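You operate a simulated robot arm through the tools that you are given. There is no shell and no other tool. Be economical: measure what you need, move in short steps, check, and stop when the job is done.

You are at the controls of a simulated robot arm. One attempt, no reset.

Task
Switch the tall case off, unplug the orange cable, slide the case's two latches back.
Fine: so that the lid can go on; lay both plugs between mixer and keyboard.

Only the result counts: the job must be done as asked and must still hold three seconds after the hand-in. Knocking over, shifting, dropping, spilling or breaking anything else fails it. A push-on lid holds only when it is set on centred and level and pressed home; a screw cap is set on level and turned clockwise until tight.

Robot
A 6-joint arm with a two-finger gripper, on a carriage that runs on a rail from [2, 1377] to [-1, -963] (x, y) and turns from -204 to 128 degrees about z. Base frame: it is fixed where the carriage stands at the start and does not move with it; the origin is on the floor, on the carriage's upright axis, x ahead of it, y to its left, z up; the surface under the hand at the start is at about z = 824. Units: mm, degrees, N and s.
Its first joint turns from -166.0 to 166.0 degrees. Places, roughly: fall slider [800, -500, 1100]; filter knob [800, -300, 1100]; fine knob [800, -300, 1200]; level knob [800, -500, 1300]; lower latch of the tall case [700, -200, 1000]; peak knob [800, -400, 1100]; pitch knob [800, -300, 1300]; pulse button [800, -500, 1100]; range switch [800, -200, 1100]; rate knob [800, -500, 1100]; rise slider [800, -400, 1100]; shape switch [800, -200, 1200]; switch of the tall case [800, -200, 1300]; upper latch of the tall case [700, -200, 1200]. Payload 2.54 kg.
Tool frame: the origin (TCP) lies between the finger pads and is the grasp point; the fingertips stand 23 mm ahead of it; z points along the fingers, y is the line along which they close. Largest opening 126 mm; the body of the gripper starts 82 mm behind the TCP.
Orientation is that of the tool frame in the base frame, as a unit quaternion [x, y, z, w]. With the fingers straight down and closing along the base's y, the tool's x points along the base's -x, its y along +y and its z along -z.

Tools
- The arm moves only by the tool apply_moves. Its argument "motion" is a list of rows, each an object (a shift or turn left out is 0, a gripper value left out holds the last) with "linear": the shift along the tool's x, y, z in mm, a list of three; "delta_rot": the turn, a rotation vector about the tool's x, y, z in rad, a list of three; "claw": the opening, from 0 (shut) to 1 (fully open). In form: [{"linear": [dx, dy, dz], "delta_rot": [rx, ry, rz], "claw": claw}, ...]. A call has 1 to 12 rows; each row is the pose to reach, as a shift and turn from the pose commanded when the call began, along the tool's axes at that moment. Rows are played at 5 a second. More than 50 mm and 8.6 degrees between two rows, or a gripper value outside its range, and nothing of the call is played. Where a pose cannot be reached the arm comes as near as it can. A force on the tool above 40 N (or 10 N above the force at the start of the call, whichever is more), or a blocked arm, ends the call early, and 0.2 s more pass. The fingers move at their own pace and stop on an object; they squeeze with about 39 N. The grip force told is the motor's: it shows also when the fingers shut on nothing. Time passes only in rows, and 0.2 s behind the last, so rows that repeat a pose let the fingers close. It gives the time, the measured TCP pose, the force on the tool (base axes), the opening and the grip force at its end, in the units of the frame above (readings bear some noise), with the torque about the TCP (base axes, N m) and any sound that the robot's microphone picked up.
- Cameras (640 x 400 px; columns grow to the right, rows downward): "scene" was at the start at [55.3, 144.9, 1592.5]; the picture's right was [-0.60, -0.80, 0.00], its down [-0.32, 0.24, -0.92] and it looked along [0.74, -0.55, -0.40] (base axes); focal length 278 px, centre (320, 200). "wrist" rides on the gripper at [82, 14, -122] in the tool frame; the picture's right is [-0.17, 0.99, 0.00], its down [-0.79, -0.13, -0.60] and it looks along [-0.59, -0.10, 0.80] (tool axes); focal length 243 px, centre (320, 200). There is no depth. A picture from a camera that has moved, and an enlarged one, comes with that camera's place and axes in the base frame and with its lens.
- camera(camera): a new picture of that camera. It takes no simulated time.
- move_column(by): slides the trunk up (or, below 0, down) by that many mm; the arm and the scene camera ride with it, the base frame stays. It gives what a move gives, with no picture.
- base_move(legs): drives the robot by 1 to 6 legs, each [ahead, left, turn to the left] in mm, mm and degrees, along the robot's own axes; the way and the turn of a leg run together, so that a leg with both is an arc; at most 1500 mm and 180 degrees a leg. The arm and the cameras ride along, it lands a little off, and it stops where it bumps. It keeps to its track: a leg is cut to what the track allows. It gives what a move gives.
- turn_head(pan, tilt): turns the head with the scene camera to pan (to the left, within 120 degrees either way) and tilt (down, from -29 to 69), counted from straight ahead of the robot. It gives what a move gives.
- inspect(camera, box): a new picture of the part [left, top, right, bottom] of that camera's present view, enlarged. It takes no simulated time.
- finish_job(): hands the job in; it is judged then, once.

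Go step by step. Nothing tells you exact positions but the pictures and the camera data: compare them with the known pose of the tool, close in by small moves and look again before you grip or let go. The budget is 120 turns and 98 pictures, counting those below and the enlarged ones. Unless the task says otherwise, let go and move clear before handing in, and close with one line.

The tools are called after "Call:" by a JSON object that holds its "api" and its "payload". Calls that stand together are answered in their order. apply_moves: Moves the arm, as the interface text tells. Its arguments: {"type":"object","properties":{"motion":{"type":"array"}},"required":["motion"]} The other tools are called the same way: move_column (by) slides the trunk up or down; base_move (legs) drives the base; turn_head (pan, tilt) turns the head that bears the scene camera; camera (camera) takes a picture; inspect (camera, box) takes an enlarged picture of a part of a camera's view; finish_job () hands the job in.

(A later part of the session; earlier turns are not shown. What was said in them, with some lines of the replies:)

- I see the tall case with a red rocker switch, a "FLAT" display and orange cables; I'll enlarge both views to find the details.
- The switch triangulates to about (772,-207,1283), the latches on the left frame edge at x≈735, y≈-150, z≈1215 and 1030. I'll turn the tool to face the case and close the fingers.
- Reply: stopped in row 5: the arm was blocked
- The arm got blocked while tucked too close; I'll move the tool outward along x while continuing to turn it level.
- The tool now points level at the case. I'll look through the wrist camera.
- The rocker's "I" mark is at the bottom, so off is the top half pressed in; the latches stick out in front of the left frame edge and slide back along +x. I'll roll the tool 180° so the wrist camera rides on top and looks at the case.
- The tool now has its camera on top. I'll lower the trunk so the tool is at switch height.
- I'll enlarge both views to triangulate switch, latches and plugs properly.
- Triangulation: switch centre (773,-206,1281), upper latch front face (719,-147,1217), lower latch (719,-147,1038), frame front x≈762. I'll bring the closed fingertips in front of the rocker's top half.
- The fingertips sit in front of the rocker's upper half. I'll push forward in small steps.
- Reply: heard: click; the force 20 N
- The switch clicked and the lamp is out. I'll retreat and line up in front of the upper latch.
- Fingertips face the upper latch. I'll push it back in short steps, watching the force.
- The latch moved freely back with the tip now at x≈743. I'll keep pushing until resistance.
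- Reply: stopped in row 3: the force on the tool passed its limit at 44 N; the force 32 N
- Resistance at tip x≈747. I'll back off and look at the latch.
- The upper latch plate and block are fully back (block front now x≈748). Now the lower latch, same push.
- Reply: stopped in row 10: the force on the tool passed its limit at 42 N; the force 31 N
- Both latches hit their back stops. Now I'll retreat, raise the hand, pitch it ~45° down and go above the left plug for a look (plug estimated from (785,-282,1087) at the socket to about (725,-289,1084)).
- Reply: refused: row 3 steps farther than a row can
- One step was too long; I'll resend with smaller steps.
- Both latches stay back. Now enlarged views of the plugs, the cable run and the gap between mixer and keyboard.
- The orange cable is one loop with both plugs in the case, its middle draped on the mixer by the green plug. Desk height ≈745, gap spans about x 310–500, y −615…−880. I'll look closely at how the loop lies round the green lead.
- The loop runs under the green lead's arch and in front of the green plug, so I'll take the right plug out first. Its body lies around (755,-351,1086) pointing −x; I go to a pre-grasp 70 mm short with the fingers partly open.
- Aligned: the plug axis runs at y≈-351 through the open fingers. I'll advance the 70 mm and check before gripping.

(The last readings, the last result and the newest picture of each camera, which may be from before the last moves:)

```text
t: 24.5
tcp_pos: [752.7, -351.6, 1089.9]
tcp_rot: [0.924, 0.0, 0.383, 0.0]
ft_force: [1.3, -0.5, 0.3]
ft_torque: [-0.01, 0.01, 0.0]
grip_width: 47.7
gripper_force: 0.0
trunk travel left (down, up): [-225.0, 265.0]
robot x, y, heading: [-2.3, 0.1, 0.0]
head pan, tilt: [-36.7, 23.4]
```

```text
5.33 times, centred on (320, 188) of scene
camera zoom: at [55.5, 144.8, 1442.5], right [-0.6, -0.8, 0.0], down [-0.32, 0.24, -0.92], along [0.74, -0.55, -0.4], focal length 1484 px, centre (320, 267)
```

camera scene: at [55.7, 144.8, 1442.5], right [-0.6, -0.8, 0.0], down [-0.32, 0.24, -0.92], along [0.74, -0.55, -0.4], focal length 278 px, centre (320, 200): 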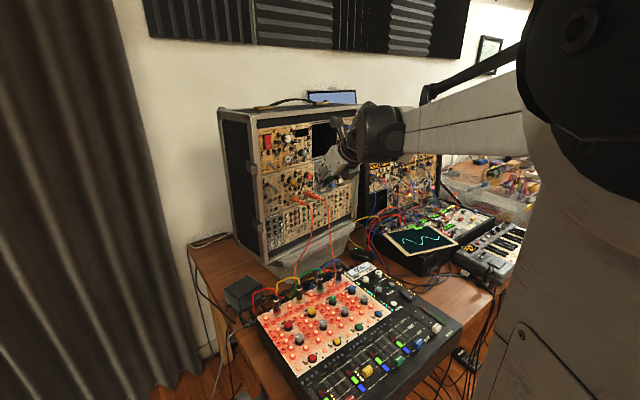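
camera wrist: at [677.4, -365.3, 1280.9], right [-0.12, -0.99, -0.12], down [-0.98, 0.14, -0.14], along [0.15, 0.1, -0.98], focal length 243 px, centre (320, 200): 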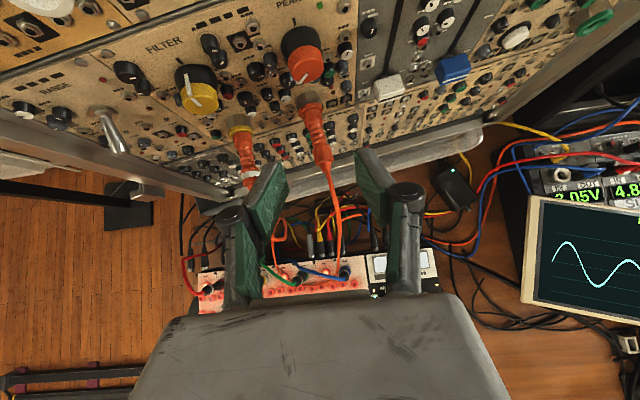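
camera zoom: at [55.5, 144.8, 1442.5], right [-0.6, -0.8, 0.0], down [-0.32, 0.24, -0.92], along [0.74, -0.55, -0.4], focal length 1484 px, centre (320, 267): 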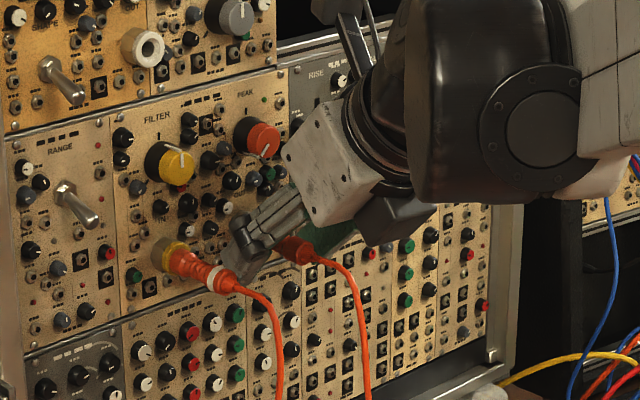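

The plug lies between the pads; closing the fingers.

Call:
{"api": "apply_moves", "payload": {"motion": [{"claw": 0}, {"claw": 0}, {"claw": 0}, {"claw": 0}]}}

Call:
{"api": "inspect", "payload": {"camera": "wrist", "box": [220, 60, 420, 220]}}

```text
t: 25.5
tcp_pos: [753.7, -349.2, 1089.6]
tcp_rot: [0.924, -0.001, 0.383, 0.001]
ft_force: [-0.4, 11.0, -6.6]
ft_torque: [0.02, 0.21, 0.35]
grip_width: 11.2
gripper_force: 37.3
trunk travel left (down, up): [-225.0, 265.0]
robot x, y, heading: [0.6, 0.3, 0.2]
head pan, tilt: [-36.7, 23.4]
```

```text
2.50 times, centred on (320, 140) of wrist
camera zoom: at [725.4, -363.8, 1232.8], right [-0.12, -0.99, -0.12], down [-0.98, 0.13, -0.14], along [0.15, 0.1, -0.98], focal length 606 px, centre (320, 350)
```

zoom: 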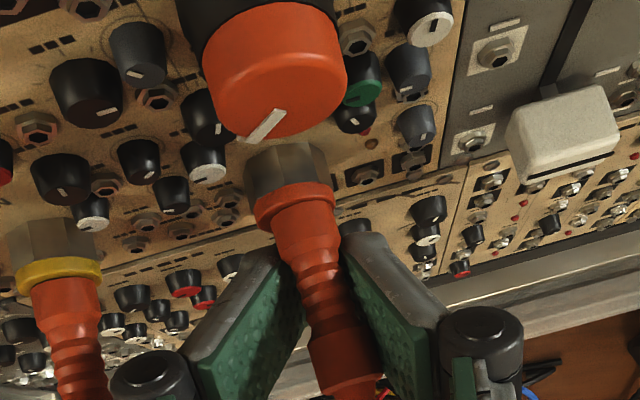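

Gripped at 11 mm. Pulling straight out along −x.

Call:
{"api": "apply_moves", "payload": {"motion": [{"linear": [-3, 0, -3]}, {"linear": [-7, 0, -7]}, {"linear": [-11, 0, -11]}, {"linear": [-16, 0, -16]}, {"linear": [-23, 0, -23]}, {"linear": [-32, 0, -32]}, {"linear": [-42, 0, -42]}, {"linear": [-50, 0, -50]}]}}

Call:
{"api": "camera", "payload": {"camera": "wrist"}}

```text
t: 27.3
tcp_pos: [681.8, -350.1, 1086.7]
tcp_rot: [0.924, -0.001, 0.383, 0.0]
ft_force: [0.1, 0.5, -0.2]
ft_torque: [0.0, 0.0, 0.02]
grip_width: 6.2
gripper_force: 28.1
trunk travel left (down, up): [-225.0, 265.0]
robot x, y, heading: [0.3, -0.9, -0.2]
head pan, tilt: [-36.7, 23.4]
```

```text
52 pictures are left
camera wrist: at [654.3, -364.7, 1231.6], right [-0.12, -0.99, -0.12], down [-0.98, 0.13, -0.14], along [0.15, 0.1, -0.98], focal length 243 px, centre (320, 200)
```

wrist: 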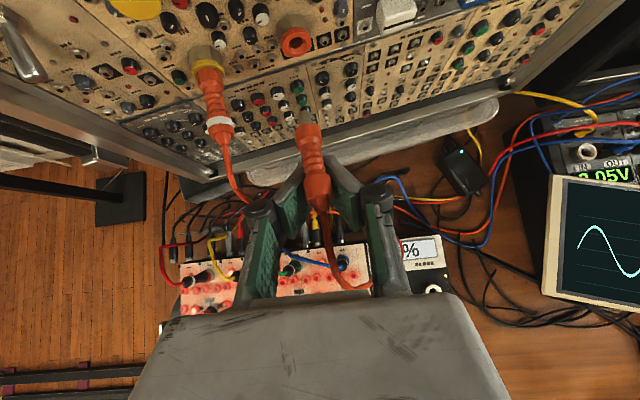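

The plug is out, but the grip narrowed to 6 mm; I'll check how it is held.

Call:
{"api": "inspect", "payload": {"camera": "wrist", "box": [220, 90, 420, 300]}}

Call:
{"api": "inspect", "payload": {"camera": "scene", "box": [270, 170, 390, 260]}}

```text
1.90 times, centred on (320, 195) of wrist
camera zoom: at [654.3, -364.7, 1231.6], right [-0.12, -0.99, -0.12], down [-0.98, 0.13, -0.14], along [0.15, 0.1, -0.98], focal length 462 px, centre (320, 210)
```

zoom: 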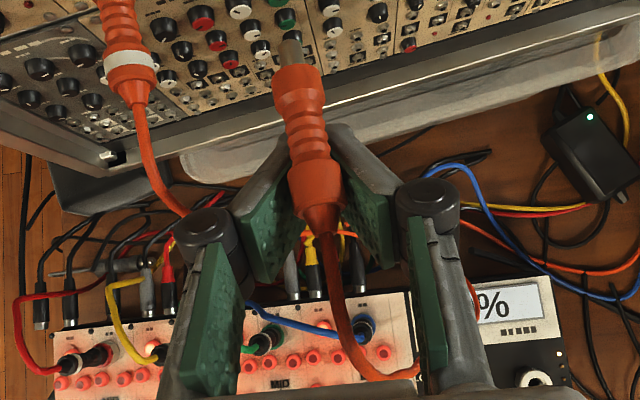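

```text
4.44 times, centred on (330, 215) of scene
camera zoom: at [55.6, 144.8, 1442.5], right [-0.6, -0.8, 0.0], down [-0.32, 0.24, -0.92], along [0.74, -0.55, -0.4], focal length 1237 px, centre (276, 133)
```

zoom: 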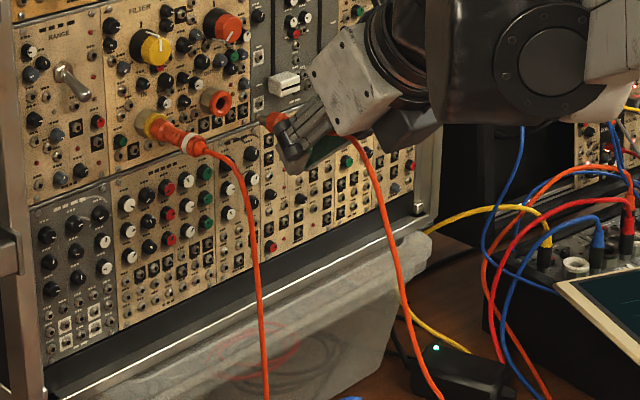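

The fingers hold the plug just behind its body, which seats against the pads. I'll back it away from the case and lift it over the mixer.

Call:
{"api": "apply_moves", "payload": {"motion": [{"linear": [-14, 0, -37]}, {"linear": [-28, 0, -74]}, {"linear": [-43, 0, -110]}, {"linear": [-57, 0, -147]}, {"linear": [-71, 0, -184]}, {"linear": [-71, 0, -184]}]}}

Call:
{"api": "camera", "payload": {"camera": "wrist"}}

Call:
{"api": "camera", "payload": {"camera": "scene"}}

```text
t: 28.7
tcp_pos: [504.4, -354.1, 1166.6]
tcp_rot: [0.924, -0.001, 0.383, 0.001]
ft_force: [0.6, 0.1, -0.4]
ft_torque: [0.01, -0.01, 0.05]
grip_width: 5.8
gripper_force: 28.1
trunk travel left (down, up): [-225.0, 265.0]
robot x, y, heading: [-1.9, -2.6, 0.2]
head pan, tilt: [-36.7, 23.4]
```

```text
49 pictures are left
camera wrist: at [476.7, -368.2, 1311.7], right [-0.12, -0.99, -0.12], down [-0.98, 0.13, -0.14], along [0.15, 0.1, -0.98], focal length 243 px, centre (320, 200)
```

wrist: 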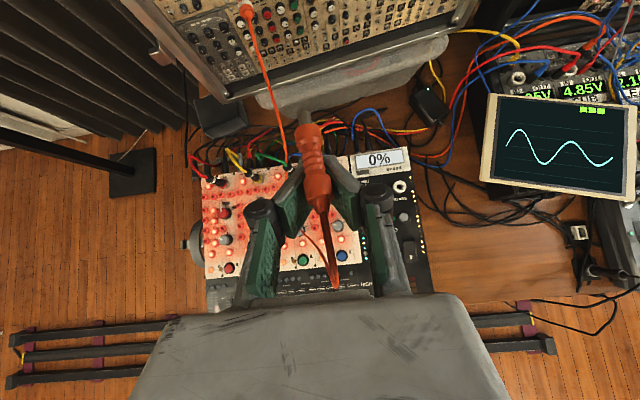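

```text
48 pictures are left
camera scene: at [51.0, 138.3, 1449.5], right [-0.66, -0.75, 0.0], down [-0.25, 0.22, -0.95], along [0.71, -0.62, -0.33], focal length 278 px, centre (320, 200)
```

scene: 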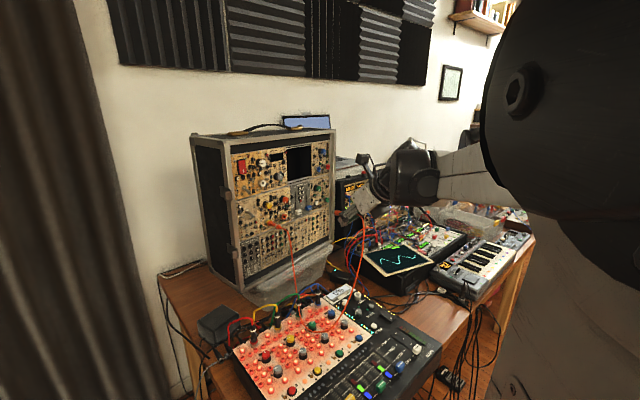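

The plug is held and the cable follows without tension. I'll lower the trunk so the cable stays slack, then drive along the rail toward the gap.

Call:
{"api": "move_column", "payload": {"by": -200}}

Call:
{"api": "base_move", "payload": {"legs": [[0, -150, 0]]}}

Call:
{"api": "camera", "payload": {"camera": "scene"}}

Call:
{"api": "camera", "payload": {"camera": "wrist"}}

```text
t: 30.9
tcp_pos: [503.3, -351.1, 966.9]
tcp_rot: [0.924, 0.0, 0.383, 0.0]
ft_force: [-0.2, -0.4, 1.1]
ft_torque: [-0.01, -0.01, -0.02]
grip_width: 6.0
gripper_force: 27.5
trunk travel left (down, up): [-25.0, 465.0]
robot x, y, heading: [1.5, -0.3, -0.1]
head pan, tilt: [-36.7, 23.4]
```

```text
t: 32.3
tcp_pos: [501.2, -502.9, 966.6]
tcp_rot: [0.924, -0.002, 0.383, 0.001]
ft_force: [0.3, -0.4, -0.9]
ft_torque: [0.02, 0.04, -0.04]
grip_width: 6.2
gripper_force: 28.7
trunk travel left (down, up): [-25.0, 465.0]
robot x, y, heading: [3.0, -145.9, -0.2]
head pan, tilt: [-36.7, 23.4]
```

```text
47 pictures are left
camera scene: at [49.1, -13.6, 1250.9], right [-0.69, -0.72, 0.0], down [-0.23, 0.21, -0.95], along [0.69, -0.65, -0.31], focal length 278 px, centre (320, 200)
```

scene: 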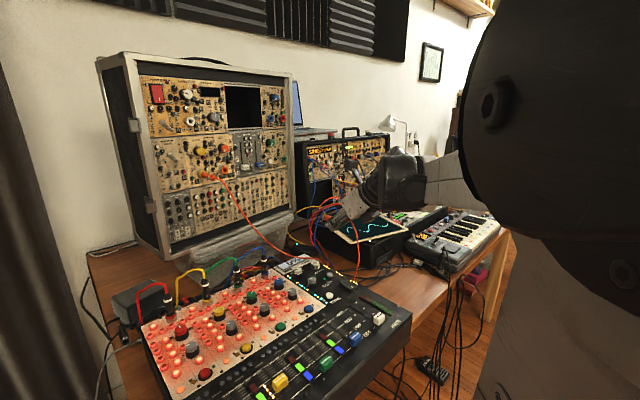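

```text
46 pictures are left
camera wrist: at [473.6, -516.5, 1111.4], right [-0.12, -0.99, -0.12], down [-0.98, 0.14, -0.14], along [0.15, 0.1, -0.98], focal length 243 px, centre (320, 200)
```

wrist: 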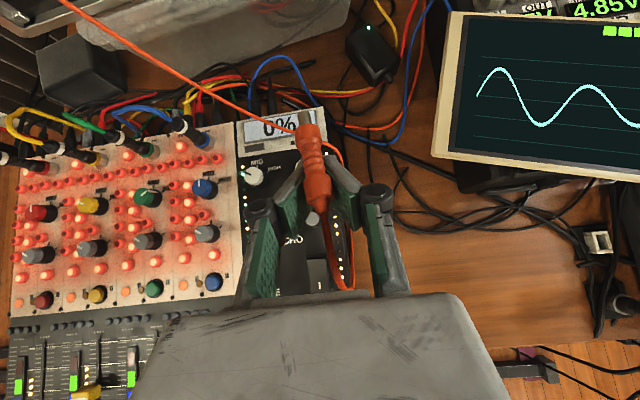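

The cable has come free of the mixer leads and now runs straight from the left plug, with slack. I'll move the arm to over the gap.

Call:
{"api": "apply_moves", "payload": {"motion": [{"linear": [-8, 38, -8]}, {"linear": [-17, 76, -17]}, {"linear": [-25, 114, -25]}, {"linear": [-34, 152, -34]}, {"linear": [-42, 190, -42]}, {"linear": [-42, 190, -42]}]}}

Call:
{"api": "camera", "payload": {"camera": "wrist"}}

Call:
{"api": "camera", "payload": {"camera": "scene"}}

```text
t: 33.7
tcp_pos: [442.6, -691.8, 965.5]
tcp_rot: [0.923, -0.002, 0.384, 0.001]
ft_force: [-0.8, -0.1, -0.6]
ft_torque: [-0.01, -0.05, -0.01]
grip_width: 6.0
gripper_force: 28.5
trunk travel left (down, up): [-25.0, 465.0]
robot x, y, heading: [1.5, -150.1, -0.2]
head pan, tilt: [-36.7, 23.4]
```

```text
45 pictures are left
camera wrist: at [414.5, -706.6, 1110.4], right [-0.12, -0.99, -0.12], down [-0.98, 0.14, -0.14], along [0.15, 0.1, -0.98], focal length 243 px, centre (320, 200)
```

wrist: 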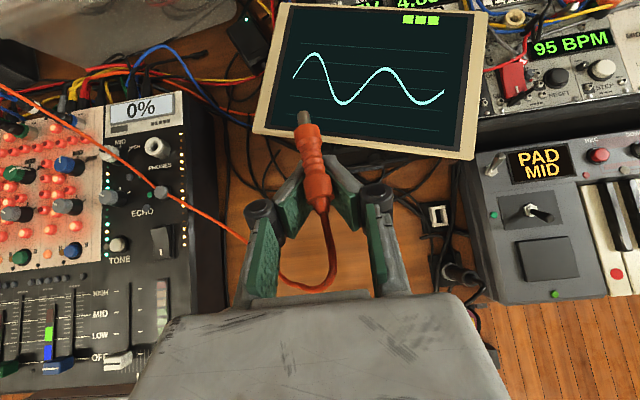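

```text
44 pictures are left
camera scene: at [55.5, -4.9, 1242.5], right [-0.6, -0.8, 0.0], down [-0.32, 0.24, -0.92], along [0.73, -0.55, -0.4], focal length 278 px, centre (320, 200)
```

scene: 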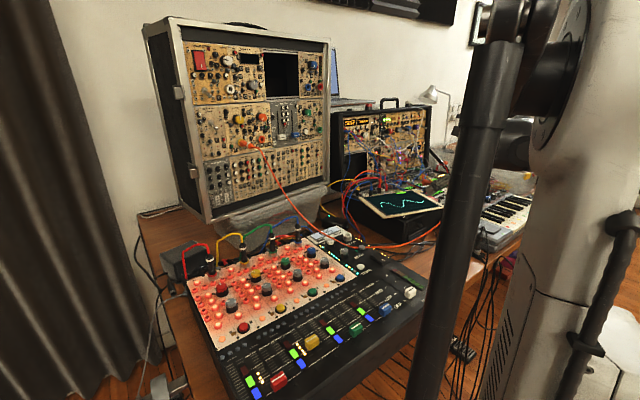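

The gap lies below with the plug over the desk, still slack. I'll move back from the scope's edge, a bit right, and lower toward the desk, tipping the plug slightly nose-down.

Call:
{"api": "apply_moves", "payload": {"motion": [{"linear": [-31, 12, 15]}, {"linear": [-62, 24, 30]}, {"linear": [-93, 36, 45]}, {"linear": [-124, 47, 60], "delta_rot": [0, -0.13, 0]}, {"linear": [-150, 58, 72], "delta_rot": [0, -0.26, 0]}, {"linear": [-150, 58, 72], "delta_rot": [0, -0.26, 0]}]}}

Call:
{"api": "camera", "payload": {"camera": "wrist"}}

Call:
{"api": "turn_head", "payload": {"pan": -60, "tilt": 40}}

Call:
{"api": "camera", "payload": {"camera": "scene"}}

```text
t: 35.1
tcp_pos: [386.4, -750.4, 807.8]
tcp_rot: [0.965, -0.002, 0.261, 0.001]
ft_force: [-0.1, -0.8, -0.6]
ft_torque: [-0.02, 0.0, -0.01]
grip_width: 6.0
gripper_force: 28.7
trunk travel left (down, up): [-25.0, 465.0]
robot x, y, heading: [-1.5, -150.7, -0.1]
head pan, tilt: [-36.7, 23.4]
```

```text
43 pictures are left
camera wrist: at [397.0, -764.3, 955.3], right [-0.15, -0.99, -0.08], down [-0.98, 0.14, 0.12], along [-0.11, 0.1, -0.99], focal length 243 px, centre (320, 200)
```

wrist: 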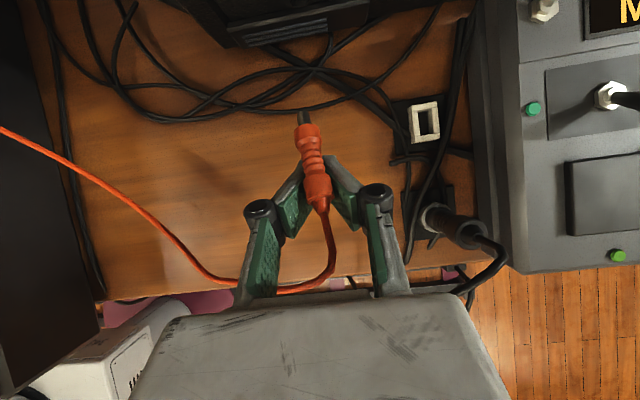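

```text
t: 35.9
tcp_pos: [387.0, -750.4, 808.7]
tcp_rot: [0.965, -0.003, 0.261, 0.002]
ft_force: [0.1, -0.4, 0.4]
ft_torque: [0.02, 0.0, 0.02]
grip_width: 6.1
gripper_force: 28.2
trunk travel left (down, up): [-25.0, 465.0]
robot x, y, heading: [-1.4, -146.0, -0.4]
head pan, tilt: [-60.0, 40.0]
```

```text
42 pictures are left
camera scene: at [23.8, -23.2, 1216.6], right [-0.87, -0.5, 0.0], down [-0.32, 0.56, -0.77], along [0.38, -0.66, -0.64], focal length 278 px, centre (320, 200)
```

scene: 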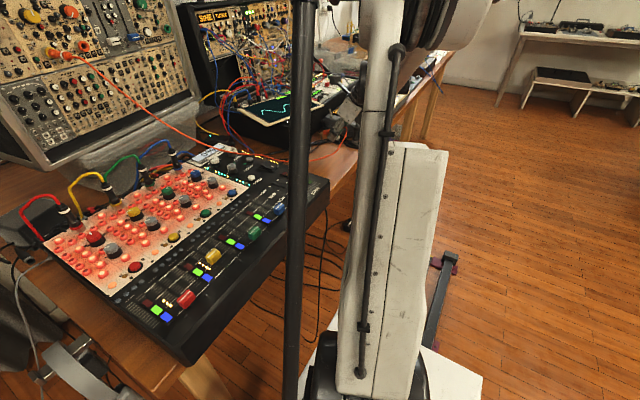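

Clear desk under the plug. I'll lower gently in steps.

Call:
{"api": "apply_moves", "payload": {"motion": [{"linear": [-5, 0, 8.7]}, {"linear": [-9, 0, 15.6]}, {"linear": [-13, 0, 22.5]}, {"linear": [-15, 0, 26]}, {"linear": [-16.5, 0, 28.6]}]}}

Call:
{"api": "camera", "payload": {"camera": "wrist"}}

```text
t: 37.1
tcp_pos: [385.6, -751.1, 773.7]
tcp_rot: [0.966, -0.003, 0.26, 0.001]
ft_force: [-1.0, 0.0, -0.9]
ft_torque: [0.01, 0.04, 0.0]
grip_width: 6.1
gripper_force: 28.4
trunk travel left (down, up): [-25.0, 465.0]
robot x, y, heading: [2.0, -149.6, 0.1]
head pan, tilt: [-60.0, 40.0]
```

```text
41 pictures are left
camera wrist: at [396.2, -764.1, 922.8], right [-0.15, -0.99, -0.08], down [-0.98, 0.14, 0.12], along [-0.1, 0.1, -0.99], focal length 243 px, centre (320, 200)
```

wrist: 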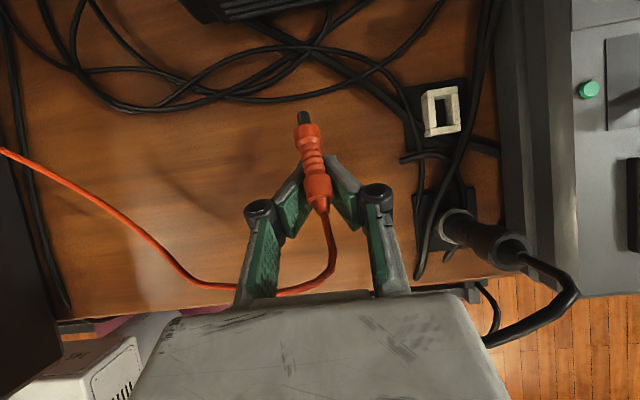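

No contact yet; continuing down in small steps.

Call:
{"api": "apply_moves", "payload": {"motion": [{"linear": [-1.5, 0, 2.6]}, {"linear": [-3, 0, 5.2]}, {"linear": [-4.5, 0, 7.8]}, {"linear": [-6, 0, 10.4]}]}}

```text
t: 38.1
tcp_pos: [386.1, -750.0, 765.4]
tcp_rot: [0.965, -0.003, 0.261, 0.001]
ft_force: [0.9, -2.4, 8.4]
ft_torque: [-0.06, -0.02, -0.02]
grip_width: 6.0
gripper_force: 28.8
trunk travel left (down, up): [-25.0, 465.0]
robot x, y, heading: [1.9, -152.1, -0.3]
head pan, tilt: [-60.0, 40.0]
```

Touching the desk (8 N). I'll open the fingers and look.

Call:
{"api": "apply_moves", "payload": {"motion": [{"linear": [0.5, 0, -1], "claw": 0.1}, {"linear": [0.5, 0, -1], "claw": 0.2}, {"linear": [0.5, 0, -1], "claw": 0.35}, {"linear": [0.5, 0, -1], "claw": 0.35}]}}

Call:
{"api": "camera", "payload": {"camera": "wrist"}}

```text
t: 39.1
tcp_pos: [385.6, -748.6, 765.8]
tcp_rot: [0.966, -0.003, 0.26, 0.001]
ft_force: [0.4, -0.1, 4.8]
ft_torque: [0.01, -0.02, 0.03]
grip_width: 45.2
gripper_force: 0.1
trunk travel left (down, up): [-25.0, 465.0]
robot x, y, heading: [1.0, -149.9, -0.3]
head pan, tilt: [-60.0, 40.0]
```

```text
40 pictures are left
camera wrist: at [396.2, -764.5, 912.8], right [-0.15, -0.99, -0.08], down [-0.98, 0.14, 0.12], along [-0.1, 0.1, -0.99], focal length 243 px, centre (320, 200)
```

wrist: 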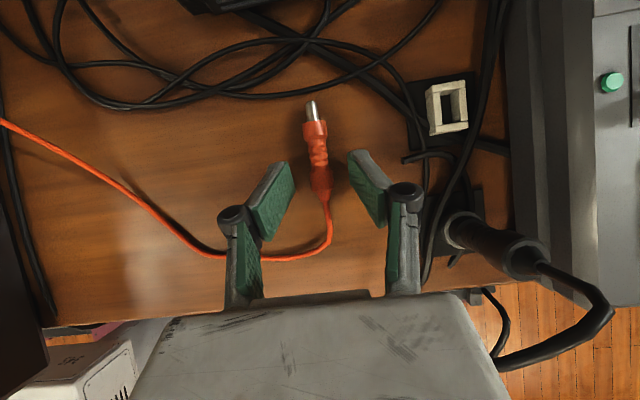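

The right plug lies on the desk in the gap. I'll lift clear, raise the trunk and go back for the left plug.

Call:
{"api": "apply_moves", "payload": {"motion": [{"linear": [10, 0, -17]}, {"linear": [22, 0, -38]}, {"linear": [40, 0, -69]}, {"linear": [60, 0, -104], "delta_rot": [0, 0.13, 0]}, {"linear": [80, 0, -139], "delta_rot": [0, 0.26, 0]}, {"linear": [80, 0, -139], "delta_rot": [0, 0.26, 0]}]}}

Call:
{"api": "move_column", "payload": {"by": 200}}

Call:
{"api": "camera", "payload": {"camera": "wrist"}}

```text
t: 40.5
tcp_pos: [386.1, -747.8, 925.4]
tcp_rot: [0.924, -0.002, 0.383, 0.001]
ft_force: [0.9, 0.4, -1.0]
ft_torque: [0.01, -0.01, -0.03]
grip_width: 44.2
gripper_force: 0.1
trunk travel left (down, up): [-25.0, 465.0]
robot x, y, heading: [1.1, -148.2, -0.3]
head pan, tilt: [-60.0, 40.0]
```

```text
t: 42.7
tcp_pos: [385.3, -748.9, 1125.4]
tcp_rot: [0.923, -0.002, 0.384, 0.001]
ft_force: [-0.3, 0.5, 1.7]
ft_torque: [0.02, 0.02, -0.03]
grip_width: 44.2
gripper_force: 0.0
trunk travel left (down, up): [-225.0, 265.0]
robot x, y, heading: [2.1, -146.9, -0.3]
head pan, tilt: [-60.0, 40.0]
```

```text
39 pictures are left
camera wrist: at [357.7, -762.9, 1269.6], right [-0.12, -0.99, -0.12], down [-0.98, 0.14, -0.14], along [0.15, 0.1, -0.98], focal length 243 px, centre (320, 200)
```

wrist: 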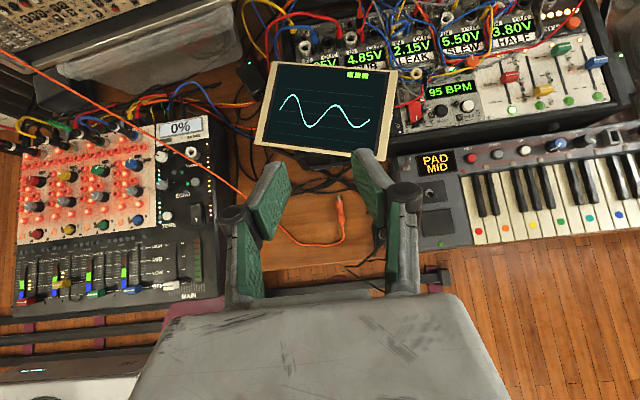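

Both gap and plug look good. I'll travel diagonally to a pre-grasp above and before the left plug.

Call:
{"api": "apply_moves", "payload": {"motion": [{"linear": [18.9, -38.5, 15.6], "claw": 0.36}, {"linear": [37.8, -77, 31.2]}, {"linear": [56.7, -115.5, 46.8]}, {"linear": [75.6, -154, 62.4]}, {"linear": [94.5, -192.5, 78]}, {"linear": [113.4, -231, 93.6]}, {"linear": [132.3, -269.5, 109.2]}, {"linear": [151.2, -308, 124.8]}, {"linear": [170.1, -346.5, 140.4]}, {"linear": [189, -385, 156]}, {"linear": [207.9, -423.5, 171.6]}, {"linear": [227, -462, 187.4]}]}}

Call:
{"api": "turn_head", "payload": {"pan": -25, "tilt": 20}}

Call:
{"api": "camera", "payload": {"camera": "wrist"}}

Call:
{"api": "camera", "payload": {"camera": "scene"}}

```text
t: 45.3
tcp_pos: [678.4, -286.1, 1153.9]
tcp_rot: [0.923, -0.003, 0.384, 0.001]
ft_force: [-0.2, -0.7, 0.5]
ft_torque: [0.03, 0.01, -0.01]
grip_width: 45.5
gripper_force: 0.0
trunk travel left (down, up): [-225.0, 265.0]
robot x, y, heading: [-3.2, -148.2, -0.3]
head pan, tilt: [-60.0, 40.0]
```

```text
t: 46.3
tcp_pos: [678.3, -288.4, 1153.7]
tcp_rot: [0.923, -0.003, 0.384, 0.001]
ft_force: [0.1, -0.1, 0.2]
ft_torque: [-0.01, -0.01, 0.01]
grip_width: 45.4
gripper_force: 0.1
trunk travel left (down, up): [-225.0, 265.0]
robot x, y, heading: [-3.0, -148.5, -0.3]
head pan, tilt: [-25.0, 20.0]
```

```text
38 pictures are left
camera wrist: at [650.9, -302.2, 1298.8], right [-0.12, -0.99, -0.12], down [-0.98, 0.14, -0.14], along [0.15, 0.1, -0.98], focal length 243 px, centre (320, 200)
```

wrist: 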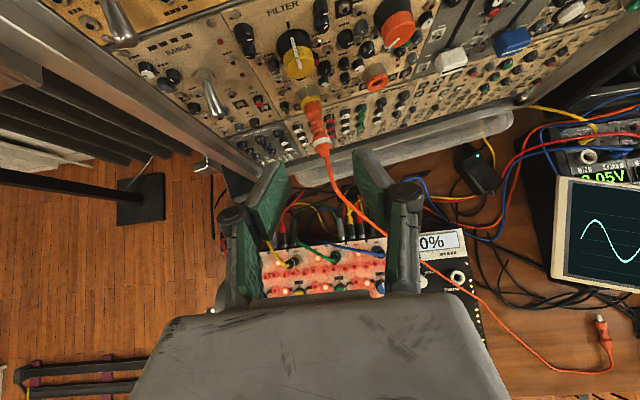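

```text
37 pictures are left
camera scene: at [65.7, 10.9, 1447.9], right [-0.43, -0.9, 0.0], down [-0.31, 0.15, -0.94], along [0.85, -0.4, -0.34], focal length 278 px, centre (320, 200)
```

scene: 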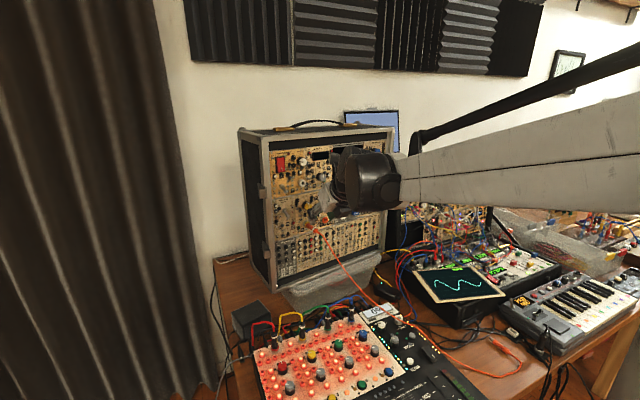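

Plug axis at y≈-285 for x=745; the cable passes below the fingers' path. Advancing to the grasp.

Call:
{"api": "apply_moves", "payload": {"motion": [{"linear": [0, -2, 35]}, {"linear": [0, -2, 65]}, {"linear": [0, -2, 83]}, {"linear": [0, -2, 95]}, {"linear": [0, -2, 95]}]}}

Call:
{"api": "inspect", "payload": {"camera": "wrist", "box": [220, 60, 420, 220]}}

```text
t: 47.5
tcp_pos: [750.2, -284.8, 1086.4]
tcp_rot: [0.923, -0.002, 0.384, 0.001]
ft_force: [0.3, 0.0, -0.5]
ft_torque: [-0.03, 0.04, 0.02]
grip_width: 45.4
gripper_force: 0.0
trunk travel left (down, up): [-225.0, 265.0]
robot x, y, heading: [2.1, -151.6, -0.4]
head pan, tilt: [-25.0, 20.0]
```

```text
2.50 times, centred on (320, 140) of wrist
camera zoom: at [721.0, -300.1, 1231.1], right [-0.12, -0.99, -0.12], down [-0.98, 0.14, -0.14], along [0.15, 0.1, -0.98], focal length 606 px, centre (320, 350)
```

zoom: 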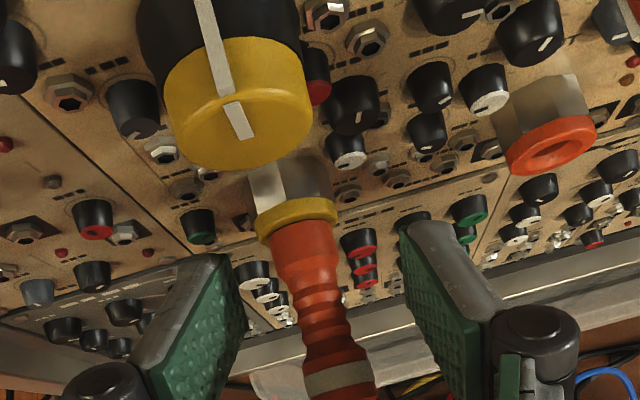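

Plug is centred between the pads; closing, then pulling straight out along −x.

Call:
{"api": "apply_moves", "payload": {"motion": [{"claw": 0}, {"claw": 0}, {"claw": 0}, {"claw": 0}]}}

Call:
{"api": "apply_moves", "payload": {"motion": [{"linear": [-3, 0, -3]}, {"linear": [-7, 0, -7]}, {"linear": [-11, 0, -11]}, {"linear": [-16, 0, -16]}, {"linear": [-23, 0, -23]}, {"linear": [-32, 0, -32]}, {"linear": [-42, 0, -42]}, {"linear": [-50, 0, -50]}]}}

Call:
{"api": "camera", "payload": {"camera": "wrist"}}

```text
t: 48.5
tcp_pos: [748.9, -284.6, 1085.4]
tcp_rot: [0.924, -0.002, 0.383, 0.001]
ft_force: [-10.7, 10.3, -23.2]
ft_torque: [-0.04, 0.66, 0.36]
grip_width: 7.5
gripper_force: 35.8
trunk travel left (down, up): [-225.0, 265.0]
robot x, y, heading: [-0.8, -150.6, -0.1]
head pan, tilt: [-25.0, 20.0]
```

```text
t: 50.3
tcp_pos: [677.1, -287.8, 1086.4]
tcp_rot: [0.923, -0.003, 0.384, 0.002]
ft_force: [0.2, -0.7, -0.2]
ft_torque: [0.0, 0.0, 0.01]
grip_width: 5.8
gripper_force: 28.3
trunk travel left (down, up): [-225.0, 265.0]
robot x, y, heading: [1.7, -149.4, 0.0]
head pan, tilt: [-25.0, 20.0]
```

```text
35 pictures are left
camera wrist: at [649.2, -301.7, 1231.5], right [-0.12, -0.99, -0.12], down [-0.98, 0.14, -0.14], along [0.15, 0.1, -0.98], focal length 243 px, centre (320, 200)
```

wrist: 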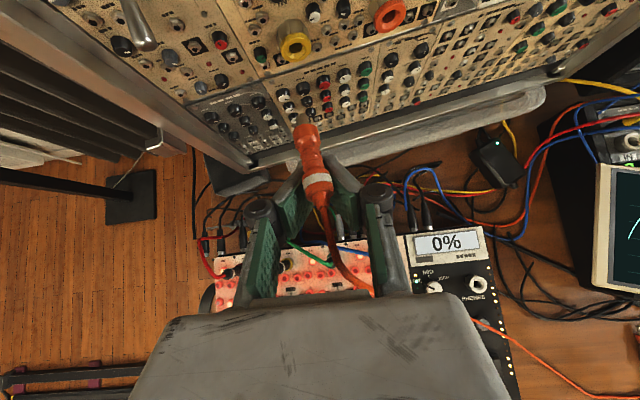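

The left plug is out and held the same way. I'll carry it diagonally to above the gap.

Call:
{"api": "apply_moves", "payload": {"motion": [{"linear": [-24, 25, -24]}, {"linear": [-46, 58, -42]}, {"linear": [-66, 95, -56]}, {"linear": [-86, 133, -70]}, {"linear": [-106, 171, -84]}, {"linear": [-126, 209, -98]}, {"linear": [-146, 247, -112]}, {"linear": [-166, 285, -126]}, {"linear": [-186, 323, -140]}, {"linear": [-206, 361, -155]}, {"linear": [-221, 402, -170]}, {"linear": [-221, 402, -170]}]}}

Call:
{"api": "camera", "payload": {"camera": "wrist"}}

Call:
{"api": "camera", "payload": {"camera": "scene"}}

```text
t: 52.9
tcp_pos: [400.4, -688.4, 1047.7]
tcp_rot: [0.924, -0.002, 0.383, 0.001]
ft_force: [-0.4, 0.4, -0.5]
ft_torque: [0.01, -0.06, 0.0]
grip_width: 6.3
gripper_force: 28.6
trunk travel left (down, up): [-225.0, 265.0]
robot x, y, heading: [-0.4, -150.6, -0.2]
head pan, tilt: [-25.0, 20.0]
```

```text
34 pictures are left
camera wrist: at [371.6, -702.8, 1193.3], right [-0.12, -0.99, -0.12], down [-0.98, 0.14, -0.14], along [0.15, 0.1, -0.98], focal length 243 px, centre (320, 200)
```

wrist: 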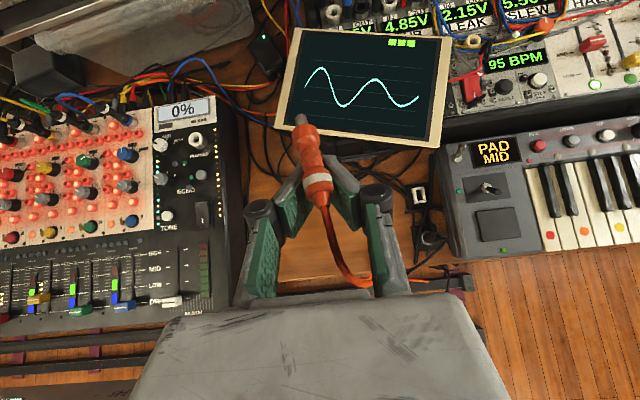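

```text
33 pictures are left
camera scene: at [65.5, 10.5, 1448.0], right [-0.43, -0.9, 0.0], down [-0.31, 0.15, -0.94], along [0.85, -0.4, -0.34], focal length 278 px, centre (320, 200)
```

scene: 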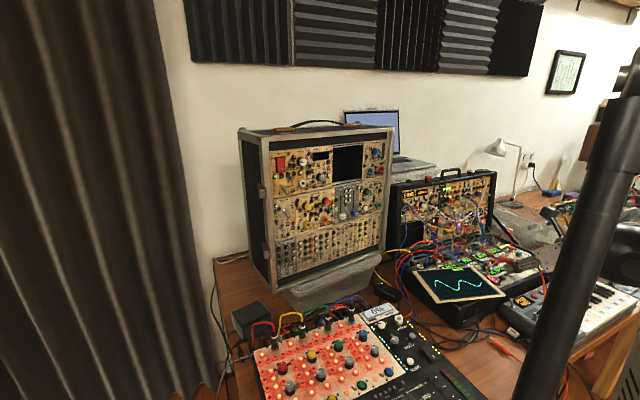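

I'll check where the first plug and the cable slack lie now.

Call:
{"api": "inspect", "payload": {"camera": "scene", "box": [420, 290, 580, 400]}}

Call:
{"api": "inspect", "payload": {"camera": "wrist", "box": [220, 130, 500, 310]}}

```text
3.64 times, centred on (500, 345) of scene
camera zoom: at [65.5, 10.5, 1448.0], right [-0.43, -0.9, 0.0], down [-0.31, 0.15, -0.94], along [0.85, -0.4, -0.34], focal length 1012 px, centre (-334, -327)
```

zoom: 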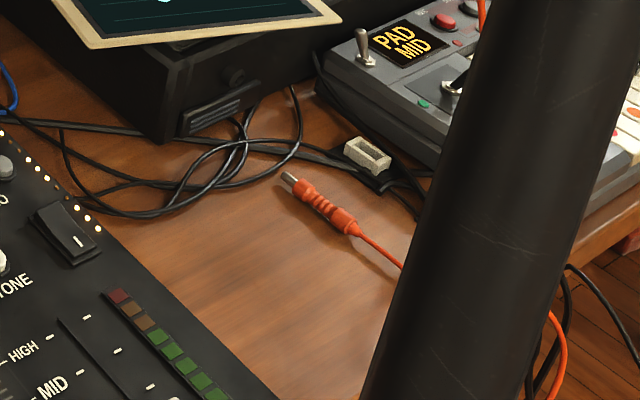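

```text
2.22 times, centred on (360, 220) of wrist
camera zoom: at [371.6, -702.8, 1193.3], right [-0.12, -0.99, -0.12], down [-0.98, 0.14, -0.14], along [0.15, 0.1, -0.98], focal length 539 px, centre (231, 156)
```

zoom: 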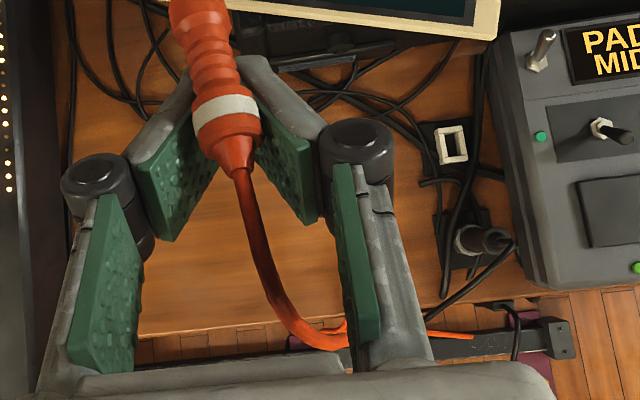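

The first plug hasn't moved (tip still at about (440,-750)), with cable slack draping over the desk's front edge. I'll lower the second plug beside it at y≈-697.

Call:
{"api": "apply_moves", "payload": {"motion": [{"linear": [-10, 9, -10], "delta_rot": [0, -0.13, 0]}, {"linear": [-10, 9, -10], "delta_rot": [0, -0.26, 0]}, {"linear": [-10, 9, -10], "delta_rot": [0, -0.26, 0]}]}}

Call:
{"api": "move_column", "payload": {"by": -200}}

Call:
{"api": "camera", "payload": {"camera": "wrist"}}

Call:
{"api": "camera", "payload": {"camera": "scene"}}

```text
t: 53.7
tcp_pos: [385.3, -696.9, 1049.4]
tcp_rot: [0.965, -0.003, 0.261, 0.0]
ft_force: [-0.3, -0.7, -1.0]
ft_torque: [0.0, 0.03, -0.01]
grip_width: 6.0
gripper_force: 28.4
trunk travel left (down, up): [-225.0, 265.0]
robot x, y, heading: [-1.3, -148.4, -0.4]
head pan, tilt: [-25.0, 20.0]
```

```text
t: 55.9
tcp_pos: [385.6, -695.9, 850.7]
tcp_rot: [0.966, -0.002, 0.26, 0.0]
ft_force: [0.4, 0.5, -1.3]
ft_torque: [-0.01, 0.01, 0.01]
grip_width: 6.1
gripper_force: 28.2
trunk travel left (down, up): [-25.0, 465.0]
robot x, y, heading: [1.7, -150.1, -0.2]
head pan, tilt: [-25.0, 20.0]
```

```text
30 pictures are left
camera wrist: at [395.7, -711.2, 996.8], right [-0.15, -0.99, -0.08], down [-0.98, 0.14, 0.12], along [-0.1, 0.1, -0.99], focal length 243 px, centre (320, 200)
```

wrist: 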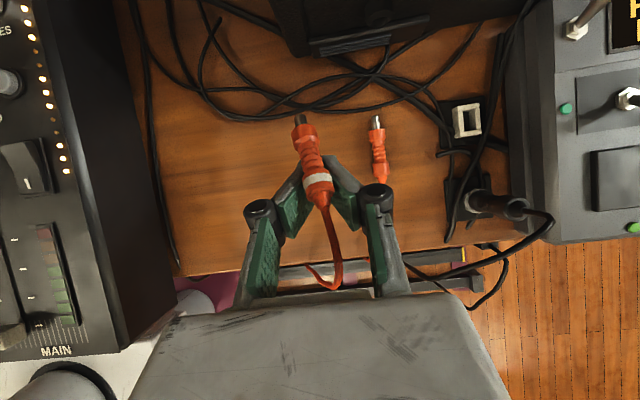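

```text
29 pictures are left
camera scene: at [65.7, 10.9, 1248.1], right [-0.43, -0.9, 0.0], down [-0.31, 0.15, -0.94], along [0.85, -0.4, -0.34], focal length 278 px, centre (320, 200)
```

scene: 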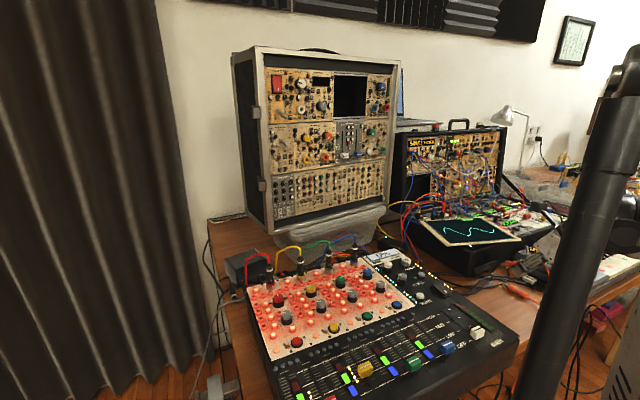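

Clear desk left of the first plug. Lowering in steps.

Call:
{"api": "apply_moves", "payload": {"motion": [{"linear": [-17, 0, 29.4]}, {"linear": [-29, 0, 50.2]}, {"linear": [-36, 0, 62.4]}, {"linear": [-39, 0, 67.6]}, {"linear": [-41, 0, 71]}, {"linear": [-43, 0, 74.5]}, {"linear": [-43, 0, 74.5]}]}}

Call:
{"api": "camera", "payload": {"camera": "wrist"}}

```text
t: 57.5
tcp_pos: [386.1, -697.3, 765.2]
tcp_rot: [0.965, -0.003, 0.26, 0.001]
ft_force: [0.0, -2.1, 14.2]
ft_torque: [-0.1, -0.01, 0.01]
grip_width: 5.9
gripper_force: 28.4
trunk travel left (down, up): [-25.0, 465.0]
robot x, y, heading: [0.4, -147.9, -0.2]
head pan, tilt: [-25.0, 20.0]
```

```text
28 pictures are left
camera wrist: at [396.6, -711.0, 911.9], right [-0.15, -0.99, -0.08], down [-0.98, 0.14, 0.12], along [-0.1, 0.1, -0.99], focal length 243 px, centre (320, 200)
```

wrist: 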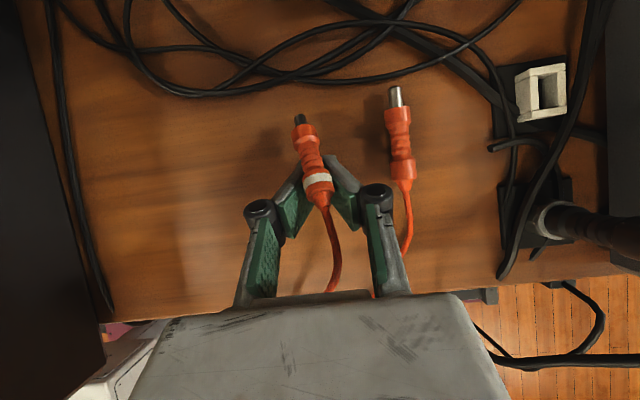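

In contact. Opening only modestly so the right finger doesn't disturb the first plug.

Call:
{"api": "apply_moves", "payload": {"motion": [{"linear": [0.5, 0, -1], "claw": 0.1}, {"linear": [1, 0, -1.7], "claw": 0.18}, {"linear": [1, 0, -1.7], "claw": 0.24}, {"linear": [1, 0, -1.7], "claw": 0.24}]}}

Call:
{"api": "camera", "payload": {"camera": "wrist"}}

```text
t: 58.5
tcp_pos: [385.6, -696.9, 764.6]
tcp_rot: [0.965, -0.002, 0.261, 0.0]
ft_force: [-0.9, -0.2, 6.9]
ft_torque: [0.02, 0.02, 0.03]
grip_width: 31.1
gripper_force: 0.1
trunk travel left (down, up): [-25.0, 465.0]
robot x, y, heading: [3.0, -145.2, -0.3]
head pan, tilt: [-25.0, 20.0]
```

```text
27 pictures are left
camera wrist: at [396.6, -711.4, 912.5], right [-0.15, -0.99, -0.08], down [-0.98, 0.14, 0.12], along [-0.1, 0.1, -0.99], focal length 243 px, centre (320, 200)
```

wrist: 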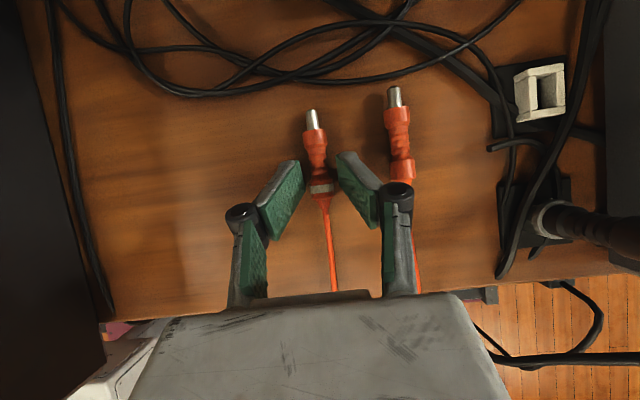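

Both plugs lie on the desk. I lift straight up clear and watch whether they stay.

Call:
{"api": "apply_moves", "payload": {"motion": [{"linear": [5, 0, -8.7]}, {"linear": [15, 0, -26]}, {"linear": [30, 0, -52]}, {"linear": [50, 0, -86.6]}, {"linear": [70, 0, -121]}, {"linear": [70, 0, -121]}, {"linear": [70, 0, -121]}, {"linear": [70, 0, -121]}]}}

Call:
{"api": "camera", "payload": {"camera": "wrist"}}

Call:
{"api": "apply_moves", "payload": {"motion": [{}, {}, {}, {}, {}, {}, {}, {}, {}, {}, {}, {}]}}

Call:
{"api": "camera", "payload": {"camera": "wrist"}}

```text
t: 60.3
tcp_pos: [386.5, -695.3, 903.7]
tcp_rot: [0.965, -0.004, 0.261, 0.001]
ft_force: [-0.3, -1.0, 1.3]
ft_torque: [-0.01, -0.02, 0.0]
grip_width: 30.4
gripper_force: 0.0
trunk travel left (down, up): [-25.0, 465.0]
robot x, y, heading: [1.6, -149.7, -0.5]
head pan, tilt: [-25.0, 20.0]
```

```text
26 pictures are left
camera wrist: at [396.7, -710.0, 1050.7], right [-0.15, -0.99, -0.08], down [-0.98, 0.14, 0.12], along [-0.1, 0.1, -0.99], focal length 243 px, centre (320, 200)
```

wrist: 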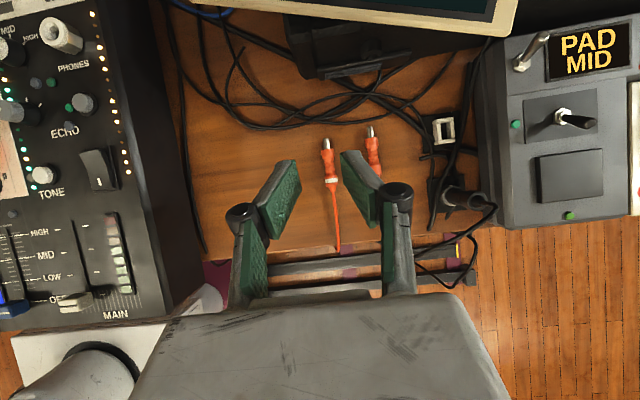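

```text
t: 62.9
tcp_pos: [387.0, -694.5, 902.7]
tcp_rot: [0.965, -0.003, 0.261, 0.0]
ft_force: [0.9, 0.1, 0.2]
ft_torque: [0.02, -0.02, -0.03]
grip_width: 30.2
gripper_force: 0.1
trunk travel left (down, up): [-25.0, 465.0]
robot x, y, heading: [2.5, -147.7, -0.3]
head pan, tilt: [-25.0, 20.0]
```

```text
25 pictures are left
camera wrist: at [396.7, -710.0, 1050.6], right [-0.15, -0.99, -0.08], down [-0.98, 0.14, 0.12], along [-0.1, 0.1, -0.99], focal length 243 px, centre (320, 200)
```

wrist: 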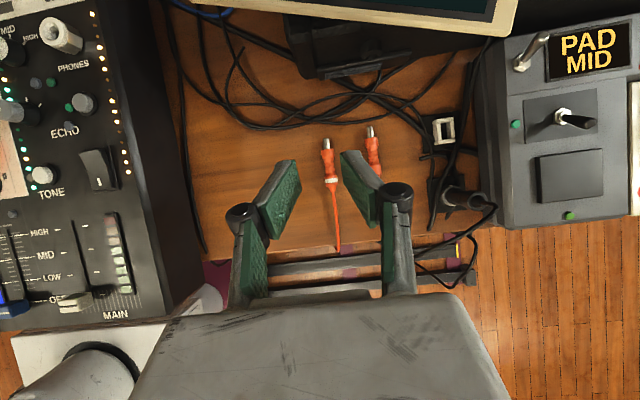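

The plugs are stable. A last check of switch, latches and surroundings.

Call:
{"api": "inspect", "payload": {"camera": "scene", "box": [220, 40, 420, 240]}}

Call:
{"api": "inspect", "payload": {"camera": "scene", "box": [220, 200, 540, 400]}}

```text
2.00 times, centred on (320, 140) of scene
camera zoom: at [65.7, 10.9, 1248.0], right [-0.43, -0.9, 0.0], down [-0.31, 0.15, -0.94], along [0.85, -0.4, -0.34], focal length 557 px, centre (320, 320)
```

zoom: 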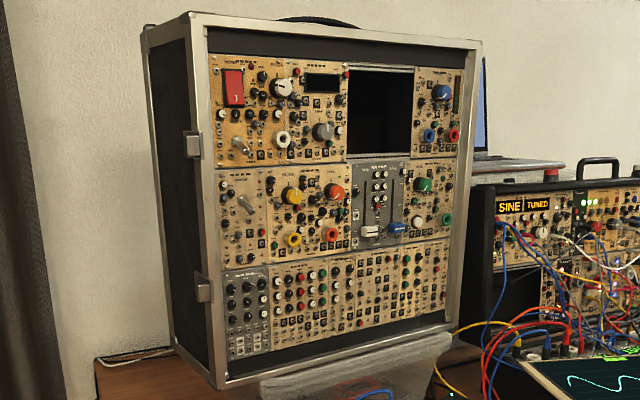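

```text
2.00 times, centred on (380, 300) of scene
camera zoom: at [65.7, 10.9, 1248.0], right [-0.43, -0.9, 0.0], down [-0.31, 0.15, -0.94], along [0.85, -0.4, -0.34], focal length 557 px, centre (200, 0)
```

zoom: 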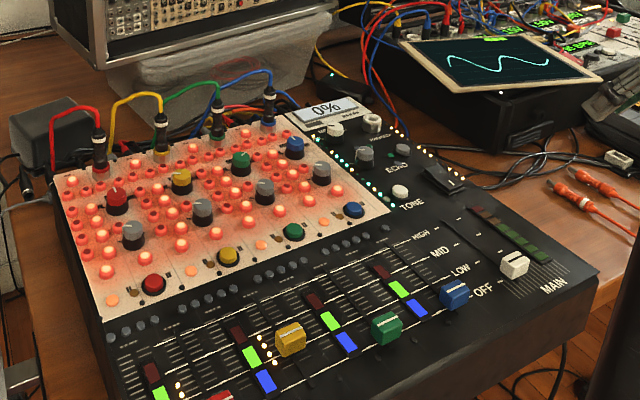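

The case is off, both latches are back at their stops, both sockets are empty, and the plugs lie between mixer and keyboard with the mixer leads undisturbed. I'm handing in.

Call:
{"api": "finish_job", "payload": {}}

```text
The job is handed in.
```

I switched the tall case off, unplugged both ends of the orange cable, slid both latches back to their stops, and laid both plugs on the desk between mixer and keyboard; the slack of the cable hangs over the desk's front edge.
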